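You operate a simulated robot arm through the tools that you are given. There is no shell and no other tool. Be economical: measure what you need, move in short steps, check, and stop when the job is done.

Carry out the task below with a simulated robot arm. There is one attempt and no reset: what you move stays moved.

TASK
Slide the coarse red block along the upper shelf of the gas rack until it stands next to the green sanding block.
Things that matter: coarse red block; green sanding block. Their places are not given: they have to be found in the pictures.

It is judged by the outcome, as a careful person would: the job done as asked, and still so three seconds after it is handed in. It fails if anything else is knocked over, pushed out of place, dropped, spilled or broken.

THE ROBOT
A 6-joint arm with a two-finger parallel gripper, fixed in place. Base frame: the origin is at the foot of the arm, x ahead of it, y to its left, z up; the work surface is at about z = 920. Lengths are in mm, angles in degrees, forces in N, time in s.
With the tool pointing down near the work surface it reaches from about 240 to 660 mm from the base axis. Its first joint turns from -66.0 to 66.0 degrees. Payload 2.9 kg.
Tool frame: the origin (TCP) lies between the finger pads and is the grasp point; the fingertips stand 30 mm ahead of it; z points along the fingers, y is the line along which they close. The gripper opens to 110 mm. The fingers are 20 mm wide and 10 mm thick; the gripper's body (48 by 112 mm) begins 55 mm behind the TCP.
Orientation is that of the tool frame in the base frame, as [roll, pitch, yaw] about the fixed x, y, z axes, in that order (R = Rz(yaw) Ry(pitch) Rx(roll)). With the fingers straight down and closing along the base's y, the tool's x points along the base's -x, its y along +y and its z along -z.

THE INTERFACE
- The arm moves only by the tool step_arm. Its argument "plan" is a list of rows, each a list of 7 numbers: the turn, a rotation vector about the tool's x, y, z in units of 8 degrees (1.0 is 8 degrees), then the shift along the tool's x, y, z in units of 30 mm (1.0 is 30 mm), then the finger opening in mm, from 0 to 110. In form: [[rx, ry, rz, x, y, z, fingers], ...]. A call has 1 to 8 rows; each row shifts and turns the commanded pose from where the row before left it, along the tool's axes as they then stand. A call with a number of a shift or a turn outside -1 to 1 is refused whole. A row lasts 0.2 s, in which the tool goes at most 50 mm and 8.6 degrees; a call with a longer step from one row to the next is refused whole, and so is a gripper value outside its range. A pose out of reach is approached as far as the arm can. The call stops where the force on the tool passes 40 N (or 10 N more than at its start, if that is more) or the arm is blocked; 0.2 s more then pass. The fingers move at their own pace (about 108 mm/s each) and stop on an object; they squeeze with about 22 N. The grip force told is the motor's: it shows also when the fingers shut on nothing. Time passes only in rows, and 0.2 s behind the last, so rows that do not move let the fingers close. It gives the time, the measured TCP pose, the force on the tool (base axes), the opening and the grip force at its end, in the units of the frame above (readings bear some noise), and new pictures: "pictures" is both (left out), scene, wrist or none.
- Cameras (640 x 400 px; columns grow to the right, rows downward): "scene" is fixed at [83.3, 435.5, 1396.9]; the picture's right is [-0.70, -0.71, 0.00], its down [-0.32, 0.32, -0.89] and it looks along [0.64, -0.63, -0.45] (base axes); focal length 325 px, centre (320, 200). "wrist" rides on the gripper at [-36, 0, -57] in the tool frame; the picture's right is [0.00, -1.00, 0.00], its down [0.97, 0.00, -0.24] and it looks along [0.24, 0.00, 0.97] (tool axes); focal length 218 px, centre (320, 200).
- locate(camera, pixels): for up to 12 pixels [column, row] of the newest picture of that camera ("zoom" is the newest enlarged one), the place [x, y, z] in the base frame of the surface seen there, good to about 2 mm. No time passes.
- inspect(camera, box): a new picture of the part [left, top, right, bottom] of that camera's present view, enlarged. No time passes.
- finish_job(): hands the job in; it is judged then, once.

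Work in short steps. Measure before you move; look again where a grasp or a placing could have gone wrong, and mend it. You have 60 turns and 120 pictures in all, the two below and enlarged ones among them. Open the gripper and draw the arm clear of the work before you hand the job in, unless the task says otherwise; then end with one line.

The tools are called by a JSON object that holds its "api" and its "payload". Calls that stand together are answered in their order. step_arm: Moves the arm, as the interface text tells. Its arguments: {"type":"object","properties":{"plan":{"type":"array"},"pictures":{"type":"string","enum":["both","scene","wrist","none"]}},"required":["plan"]} The other tools are called the same way: locate (camera, pixels) gives the place of the surface under pixels of a picture; inspect (camera, box) takes an enlarged picture of a part of a camera's view; finish_job () hands the job in.

At the start:

```text
t: 0.0
eef_pos: [456.4, -94.4, 1125.0]
tool_rot: [180.0, 0.0, 180.0]
contact_force: [-0.7, -0.2, 0.0]
opening: 110.3
grip_force: 0.0
```

scene: 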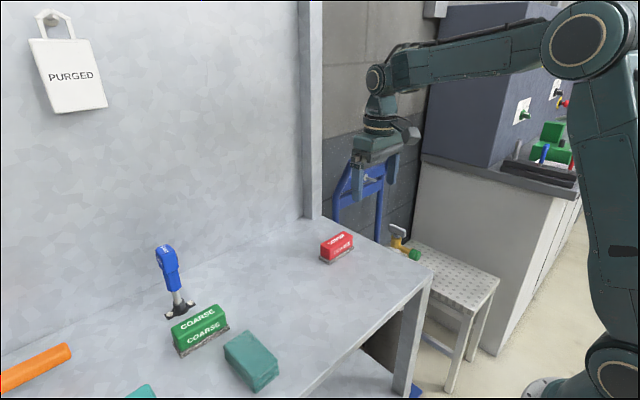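
wrist: 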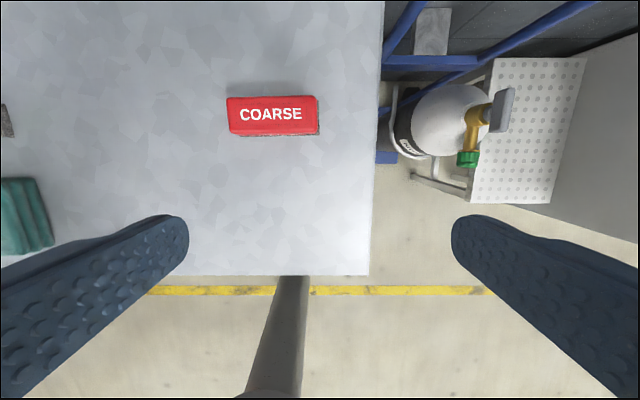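

The red block is at about scene (337,246). There is a green block at (200,330) and a teal one at (251,360), so I'll look closer and measure.

{"api": "inspect", "payload": {"camera": "scene", "box": [100, 220, 388, 400]}}

{"api": "locate", "payload": {"camera": "scene", "pixels": [[337, 240], [321, 258], [327, 264], [353, 247], [200, 318], [173, 343], [180, 356], [229, 328], [251, 355], [265, 390], [277, 375], [178, 310]]}}

{"api": "locate", "payload": {"camera": "wrist", "pixels": [[228, 98], [318, 97], [318, 133], [230, 134], [270, 115], [373, 150], [300, 273], [270, 200], [25, 215], [50, 245], [35, 180]]}}

```text
2.22 times, centred on (244, 310) of scene
```

zoom: 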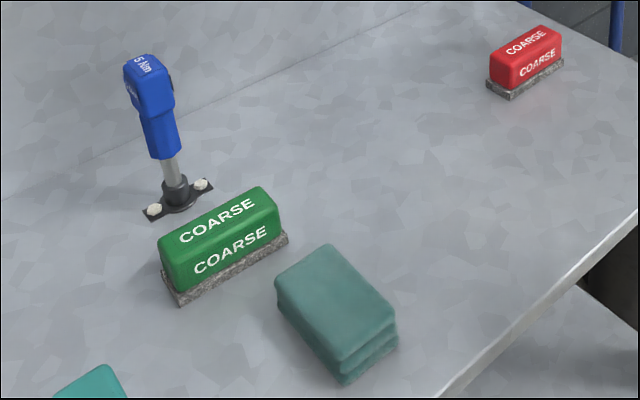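

```text
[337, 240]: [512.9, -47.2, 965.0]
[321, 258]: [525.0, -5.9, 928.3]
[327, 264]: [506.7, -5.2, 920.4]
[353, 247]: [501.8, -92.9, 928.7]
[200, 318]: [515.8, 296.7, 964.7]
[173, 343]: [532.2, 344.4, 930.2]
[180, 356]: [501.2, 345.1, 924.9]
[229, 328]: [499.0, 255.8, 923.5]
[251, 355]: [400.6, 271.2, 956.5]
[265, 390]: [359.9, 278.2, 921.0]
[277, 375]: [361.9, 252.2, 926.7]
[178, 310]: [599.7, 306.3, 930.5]
```

```text
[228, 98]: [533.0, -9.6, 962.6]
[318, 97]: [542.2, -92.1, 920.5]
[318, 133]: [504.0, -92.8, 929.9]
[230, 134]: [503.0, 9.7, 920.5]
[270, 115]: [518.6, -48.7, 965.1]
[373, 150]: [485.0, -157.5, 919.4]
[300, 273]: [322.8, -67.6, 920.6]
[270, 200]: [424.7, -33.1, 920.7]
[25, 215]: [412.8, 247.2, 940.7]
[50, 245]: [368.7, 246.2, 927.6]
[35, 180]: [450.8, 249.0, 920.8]
```

Red block: centre about (517,-49), top z 965, long axis along y. The green sanding block lies at y 255–345 on the same x, and the teal items are plain cloths. I'll move over the red block and turn the fingers to close along x.

{"api": "step_arm", "payload": {"plan": [[0, 0, 0, -0.67, 0.5, 0, 110], [0, 0, 0, -0.67, 0.5, 0, 110], [0, 0, 0, -0.67, 0.5, 0, 110], [0, 0, 1, 0, 0, 0, 110], [0, 0, 1, 0, 0, 0, 110], [0, 0, 1, 0, 0, 0, 110], [0, 0, 1, 0, 0, 0, 110], [0, 0, 1, 0, 0, 0, 110]], "pictures": "none"}}

{"api": "step_arm", "payload": {"plan": [[0, 0, 1, 0, 0, 0, 110], [0, 0, 1, 0, 0, 0, 110], [0, 0, 1, 0, 0, 0, 110], [0, 0, 1, 0, 0, 0, 110], [0, 0, 1, 0, 0, 0, 110], [0, 0, 1, 0, 0, 0, 110], [0, 0, 0.25, 0, 0, 0, 110], [0, 0, 0, 0, 0, 0, 110]]}}

```text
t: 1.8
eef_pos: [516.2, -50.3, 1126.2]
tool_rot: [180.0, 0.0, 139.8]
contact_force: [-0.6, 0.0, 0.0]
opening: 109.8
grip_force: 0.1
```

```text
t: 3.6
eef_pos: [514.8, -50.5, 1124.7]
tool_rot: [-179.9, 0.0, 89.9]
contact_force: [-0.5, 0.2, 0.2]
opening: 110.1
grip_force: 0.2
```

scene: 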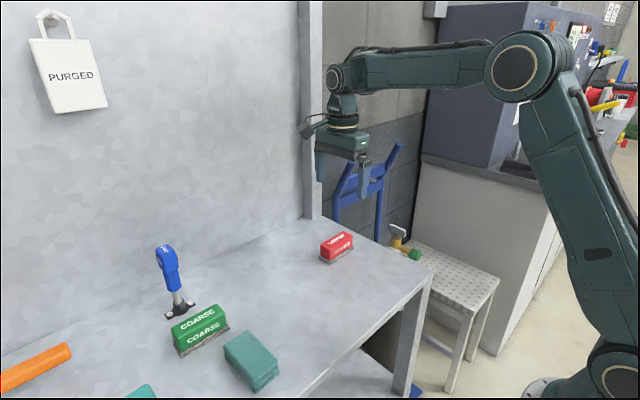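
wrist: 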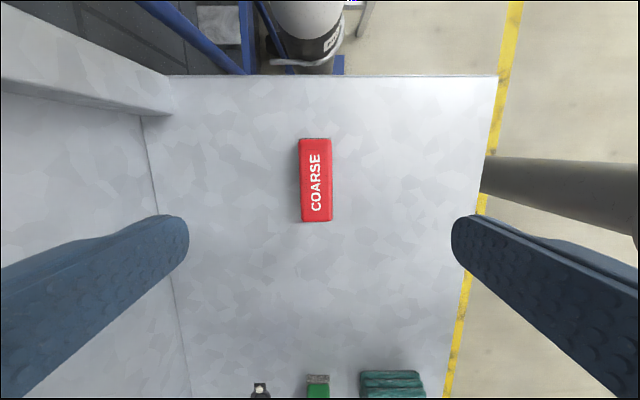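

The block is centred near wrist (315,180). I'll measure its sides and the near end of the green block from here.

{"api": "locate", "payload": {"camera": "wrist", "pixels": [[305, 155], [305, 210], [328, 155], [329, 210], [316, 180], [300, 219], [328, 220], [318, 378], [318, 390], [312, 378], [326, 378], [362, 385]]}}

{"api": "inspect", "payload": {"camera": "wrist", "box": [272, 120, 368, 240]}}

```text
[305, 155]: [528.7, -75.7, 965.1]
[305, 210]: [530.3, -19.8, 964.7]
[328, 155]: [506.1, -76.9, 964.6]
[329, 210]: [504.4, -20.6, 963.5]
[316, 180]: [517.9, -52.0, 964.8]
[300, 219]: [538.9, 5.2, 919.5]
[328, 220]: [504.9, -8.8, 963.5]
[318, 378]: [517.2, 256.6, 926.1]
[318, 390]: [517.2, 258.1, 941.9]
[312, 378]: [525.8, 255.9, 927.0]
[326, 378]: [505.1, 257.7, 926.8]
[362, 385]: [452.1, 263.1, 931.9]
```

```text
3.33 times, centred on (320, 180) of wrist
```

zoom: 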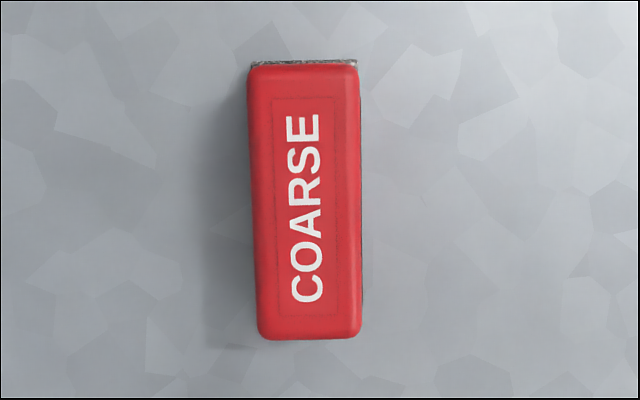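

Block centre is x≈517, y≈-50; the green block's near end is at y≈256. I'll descend to TCP z≈956 with the fingers at 80, leaving the tips about 6 mm off the shelf.

{"api": "step_arm", "payload": {"plan": [[0, 0, 0, 0, 0.07, 0.9, 80], [0, 0, 0, 0, 0, 0.9, 80], [0, 0, 0, 0, 0, 0.9, 80], [0, 0, 0, 0, 0, 0.9, 80], [0, 0, 0, 0, 0, 0.9, 80], [0, 0, 0, 0, 0, 0.7, 80], [0, 0, 0, 0, 0, 0.43, 80], [0, 0, 0, 0, 0, 0, 80]]}}

```text
t: 5.4
eef_pos: [517.5, -50.3, 955.2]
tool_rot: [-180.0, -0.1, 89.9]
contact_force: [0.0, -0.1, -0.1]
opening: 80.1
grip_force: 0.0
```

scene: 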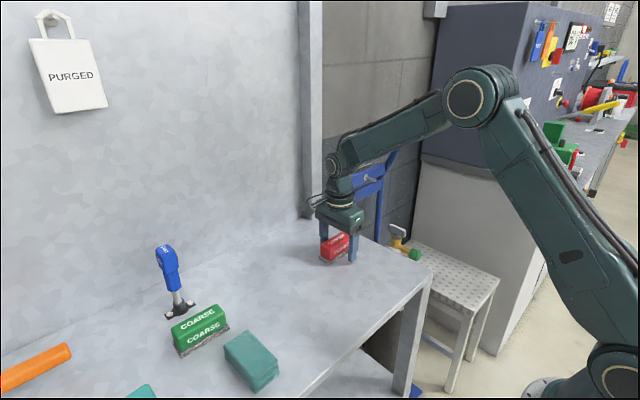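
wrist: 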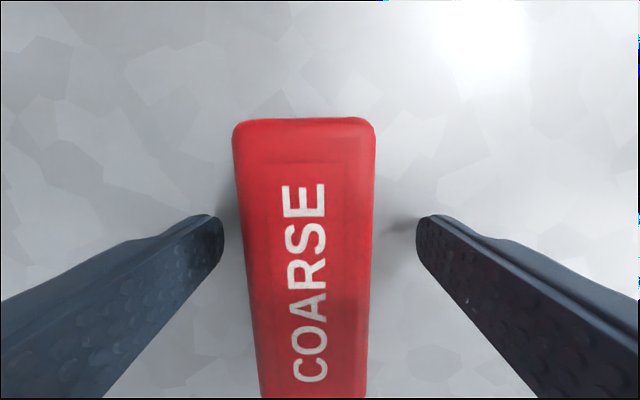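

The fingers straddle the block, which sits slightly left of centre. I'll shift 3 mm that way and close.

{"api": "step_arm", "payload": {"plan": [[0, 0, 0, 0, 0.1, 0, 60], [0, 0, 0, 0, 0, 0, 44], [0, 0, 0, 0, 0, 0, 36], [0, 0, 0, 0, 0, 0, 20], [0, 0, 0, 0, 0, 0, 20]]}}

```text
t: 6.6
eef_pos: [519.1, -51.2, 957.3]
tool_rot: [-180.0, 0.0, 90.1]
contact_force: [-0.1, 0.6, 0.3]
opening: 35.4
grip_force: 22.0
```

scene: 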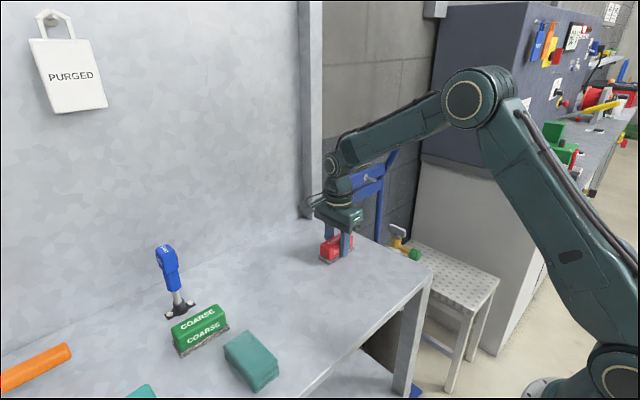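
wrist: 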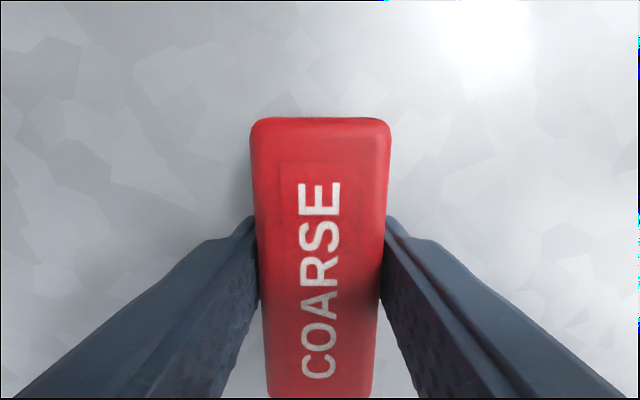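

Gripped at 35.4 mm. I'll slide along +y (tool +x), first by 190 mm.

{"api": "step_arm", "payload": {"plan": [[0, 0, 0, 0.4, 0, 0, 20], [0, 0, 0, 0.8, 0, 0, 20], [0, 0, 0, 0.9, 0, 0, 20], [0, 0, 0, 0.9, 0, 0, 20], [0, 0, 0, 0.9, 0, 0, 20], [0, 0, 0, 0.9, 0, 0, 20], [0, 0, 0, 0.9, 0, 0, 20], [0, 0, 0, 0.6, 0, 0, 20]]}}

```text
t: 8.4
eef_pos: [521.4, 140.1, 957.2]
tool_rot: [-180.0, 0.1, 90.1]
contact_force: [-0.1, 0.4, 0.4]
opening: 35.5
grip_force: 22.3
```

scene: 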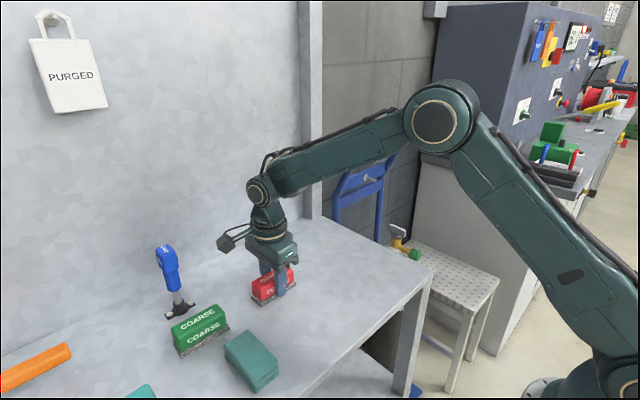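
wrist: 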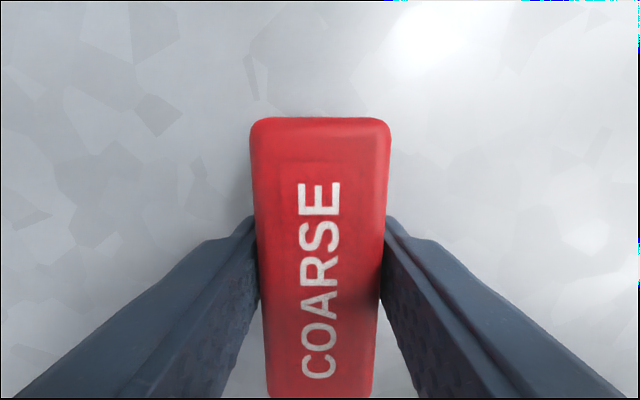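

The slide went well, with TCP y at 140. I'll measure the remaining gap.

{"api": "inspect", "payload": {"camera": "scene", "box": [150, 240, 310, 370]}}

{"api": "locate", "payload": {"camera": "scene", "pixels": [[253, 294], [255, 302], [257, 305], [254, 284], [228, 328], [228, 323], [226, 316], [253, 297]]}}

```text
3.08 times, centred on (230, 305) of scene
```

zoom: 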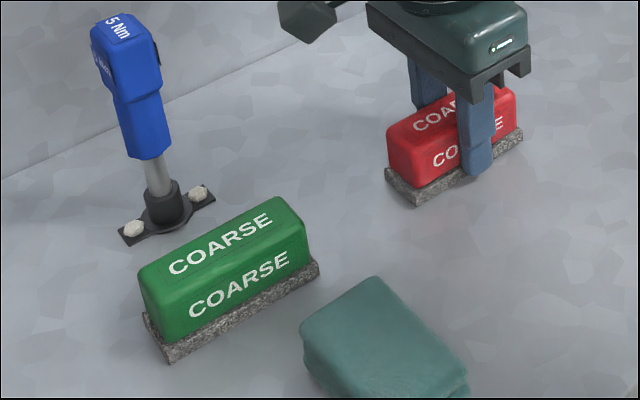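

```text
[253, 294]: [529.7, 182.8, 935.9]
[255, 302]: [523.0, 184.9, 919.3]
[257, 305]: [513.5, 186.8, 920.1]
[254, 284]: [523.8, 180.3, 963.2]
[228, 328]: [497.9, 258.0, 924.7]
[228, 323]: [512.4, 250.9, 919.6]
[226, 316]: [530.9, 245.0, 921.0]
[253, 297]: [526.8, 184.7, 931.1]
```

There is a gripper protrusion at scene (235,240). I'll check its height against the torque tool at (167,250), and refine the block edges in the zoom.

{"api": "locate", "payload": {"camera": "zoom", "pixels": [[305, 20], [285, 25], [320, 35], [125, 25], [150, 60], [317, 262], [316, 275], [300, 283], [304, 230], [410, 198], [390, 180], [388, 172]]}}

```text
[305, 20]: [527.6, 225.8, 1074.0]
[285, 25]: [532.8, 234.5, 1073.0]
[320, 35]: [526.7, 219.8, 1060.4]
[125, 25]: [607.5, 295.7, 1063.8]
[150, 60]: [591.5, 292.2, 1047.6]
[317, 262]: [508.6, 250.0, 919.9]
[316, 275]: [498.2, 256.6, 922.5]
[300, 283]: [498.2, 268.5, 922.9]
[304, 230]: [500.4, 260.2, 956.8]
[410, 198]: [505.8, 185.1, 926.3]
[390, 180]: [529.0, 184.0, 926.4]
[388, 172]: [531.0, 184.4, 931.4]
```

The protrusion (x≈530, z≈1060–1075) will pass about 50 mm in front of the torque tool (x≥590). The gap is about 72 mm, so I'll slide 50 mm more and correct x by -2 mm.

{"api": "step_arm", "payload": {"plan": [[0, 0, 0, 0.4, -0.02, 0, 20], [0, 0, 0, 0.5, -0.02, 0, 20], [0, 0, 0, 0.5, -0.02, 0, 20], [0, 0, 0, 0.27, -0.01, 0, 20], [0, 0, 0, 0, 0, 0, 20]], "pictures": "scene"}}

{"api": "inspect", "payload": {"camera": "scene", "box": [150, 240, 310, 340]}}

```text
t: 9.6
eef_pos: [519.1, 188.5, 957.2]
tool_rot: [179.9, 0.0, 90.0]
contact_force: [-0.5, -0.1, -0.3]
opening: 35.8
grip_force: 21.9
```

scene: 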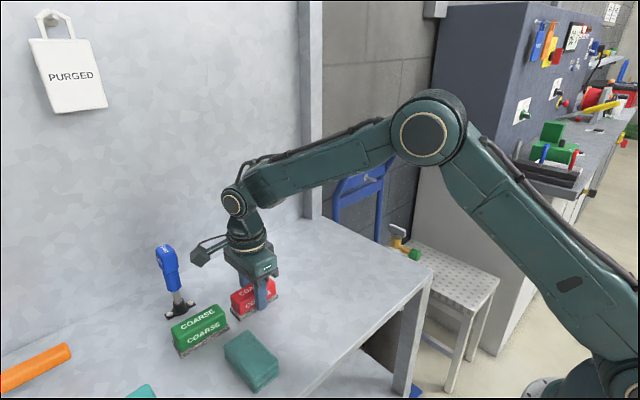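

```text
4.00 times, centred on (230, 290) of scene
```

zoom: 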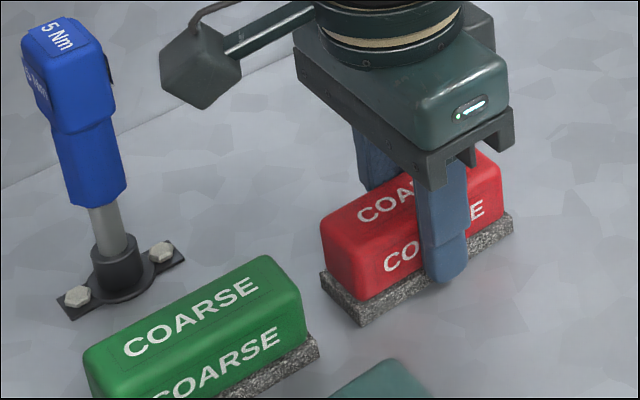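

{"api": "locate", "payload": {"camera": "zoom", "pixels": [[168, 65], [195, 70], [190, 30], [235, 75], [325, 285], [345, 310], [360, 322], [316, 345], [318, 352], [302, 300], [300, 285], [105, 50]]}}

```text
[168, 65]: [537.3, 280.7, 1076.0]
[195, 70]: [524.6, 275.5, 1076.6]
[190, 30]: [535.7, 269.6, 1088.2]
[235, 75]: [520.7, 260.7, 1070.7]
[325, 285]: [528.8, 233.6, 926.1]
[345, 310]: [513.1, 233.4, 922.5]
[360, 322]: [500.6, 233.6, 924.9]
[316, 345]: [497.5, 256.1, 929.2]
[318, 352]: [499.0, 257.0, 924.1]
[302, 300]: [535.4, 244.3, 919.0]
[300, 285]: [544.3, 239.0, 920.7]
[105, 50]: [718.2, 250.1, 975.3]
```

The red end is at y≈233.6 and the green end at ≈256. I'll slide another 18 mm slowly, leaving a gap of 3–4 mm.

{"api": "step_arm", "payload": {"plan": [[0, 0, 0, 0.2, -0.02, 0, 20], [0, 0, 0, 0.2, -0.02, 0, 20], [0, 0, 0, 0.2, -0.02, 0, 20], [0, 0, 0, 0, 0, 0, 20]], "pictures": "scene"}}

{"api": "inspect", "payload": {"camera": "scene", "box": [150, 260, 310, 360]}}

```text
t: 10.6
eef_pos: [517.5, 206.7, 956.2]
tool_rot: [180.0, 0.0, 90.1]
contact_force: [-0.3, 0.0, -0.2]
opening: 35.7
grip_force: 22.5
```

scene: 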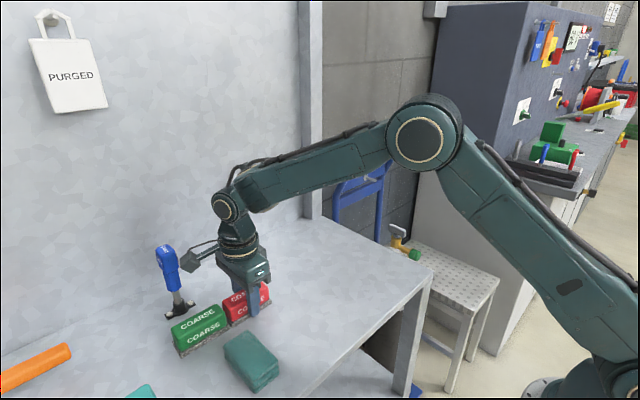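

```text
4.00 times, centred on (230, 310) of scene
```

zoom: 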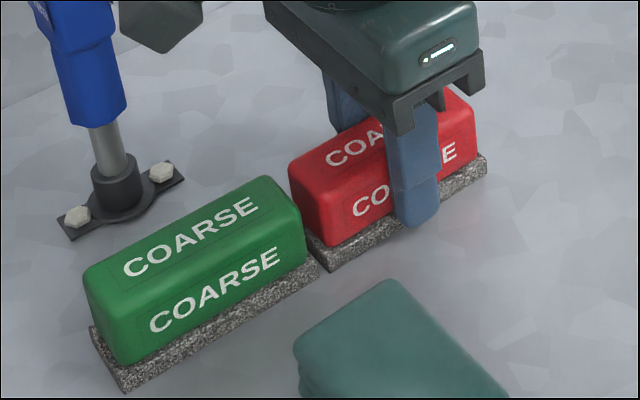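

The blocks now stand end to end with a gap of a few mm. I'll open the fingers and lift straight up.

{"api": "step_arm", "payload": {"plan": [[0, 0, 0, 0, 0, 0, 50], [0, 0, 0, 0, 0, 0, 70], [0, 0, 0, 0, 0, 0, 70], [0, 0, 0, 0, 0, -0.4, 70], [0, 0, 0, 0, 0, -0.9, 70], [0, 0, 0, 0, 0, -1, 70], [0, 0, 0, 0, 0, -1, 70], [0, 0, 0, 0, 0, -1, 70]], "pictures": "none"}}

{"api": "step_arm", "payload": {"plan": [[0, 0, 0, 0, 0, -1, 70], [0, 0, 0, 0, 0, -1, 70], [0, 0, 0, -1, 0, 0, 70], [0, 0, 0, -1, 0, 0, 70], [0, 0, 0, -1, 0, 0, 70], [0, 0, 0, -1, 0, 0, 70], [0, 0, 0, -1, 0, 0, 70], [0, 0, 0, -1, 0, 0, 70]], "pictures": "scene"}}

{"api": "inspect", "payload": {"camera": "scene", "box": [150, 260, 310, 360]}}

{"api": "locate", "payload": {"camera": "zoom", "pixels": [[332, 268], [312, 246], [318, 276], [312, 272], [290, 170], [298, 205], [322, 266]]}}

```text
t: 12.4
eef_pos: [516.6, 203.7, 1085.9]
tool_rot: [-180.0, 0.0, 90.0]
contact_force: [0.5, 0.1, 0.0]
opening: 70.1
grip_force: 0.1
```

```text
t: 14.2
eef_pos: [516.6, 26.4, 1145.3]
tool_rot: [180.0, 0.0, 90.0]
contact_force: [0.4, -0.3, -0.7]
opening: 69.8
grip_force: 0.1
```

scene: 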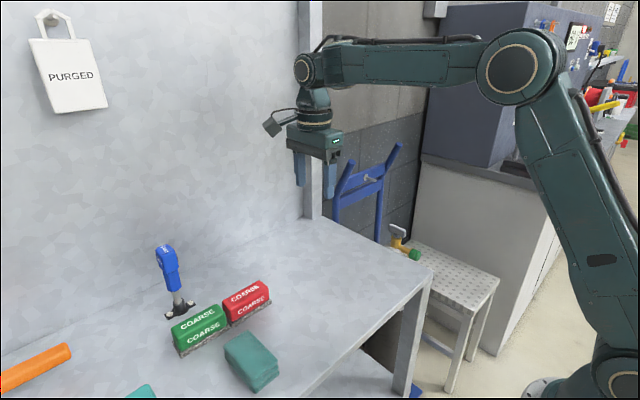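

```text
4.00 times, centred on (230, 310) of scene
```

zoom: 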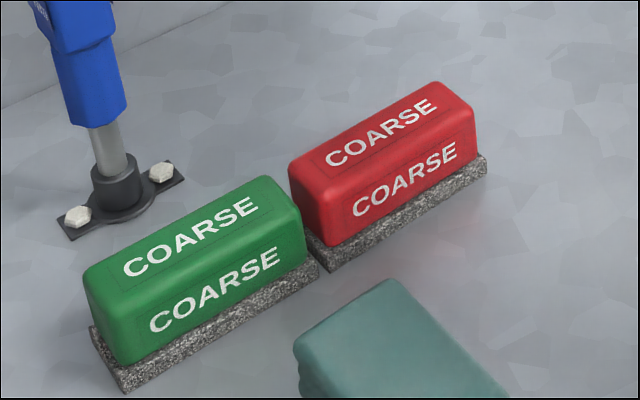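

```text
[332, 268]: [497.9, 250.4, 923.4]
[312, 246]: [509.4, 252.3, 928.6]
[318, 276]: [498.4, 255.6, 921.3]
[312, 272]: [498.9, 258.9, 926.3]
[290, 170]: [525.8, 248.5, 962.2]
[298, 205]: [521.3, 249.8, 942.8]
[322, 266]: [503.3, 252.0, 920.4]
```

The red block stands in line with the green one, about 4 mm apart. Nothing else has moved and the arm is clear.

{"api": "finish_job", "payload": {}}

```text
The job is handed in.
```

I slid the coarse red block along the upper shelf until it stood end to end with the green sanding block, about 4 mm apart. Nothing else on the shelf moved, the gripper is open and the arm is clear.
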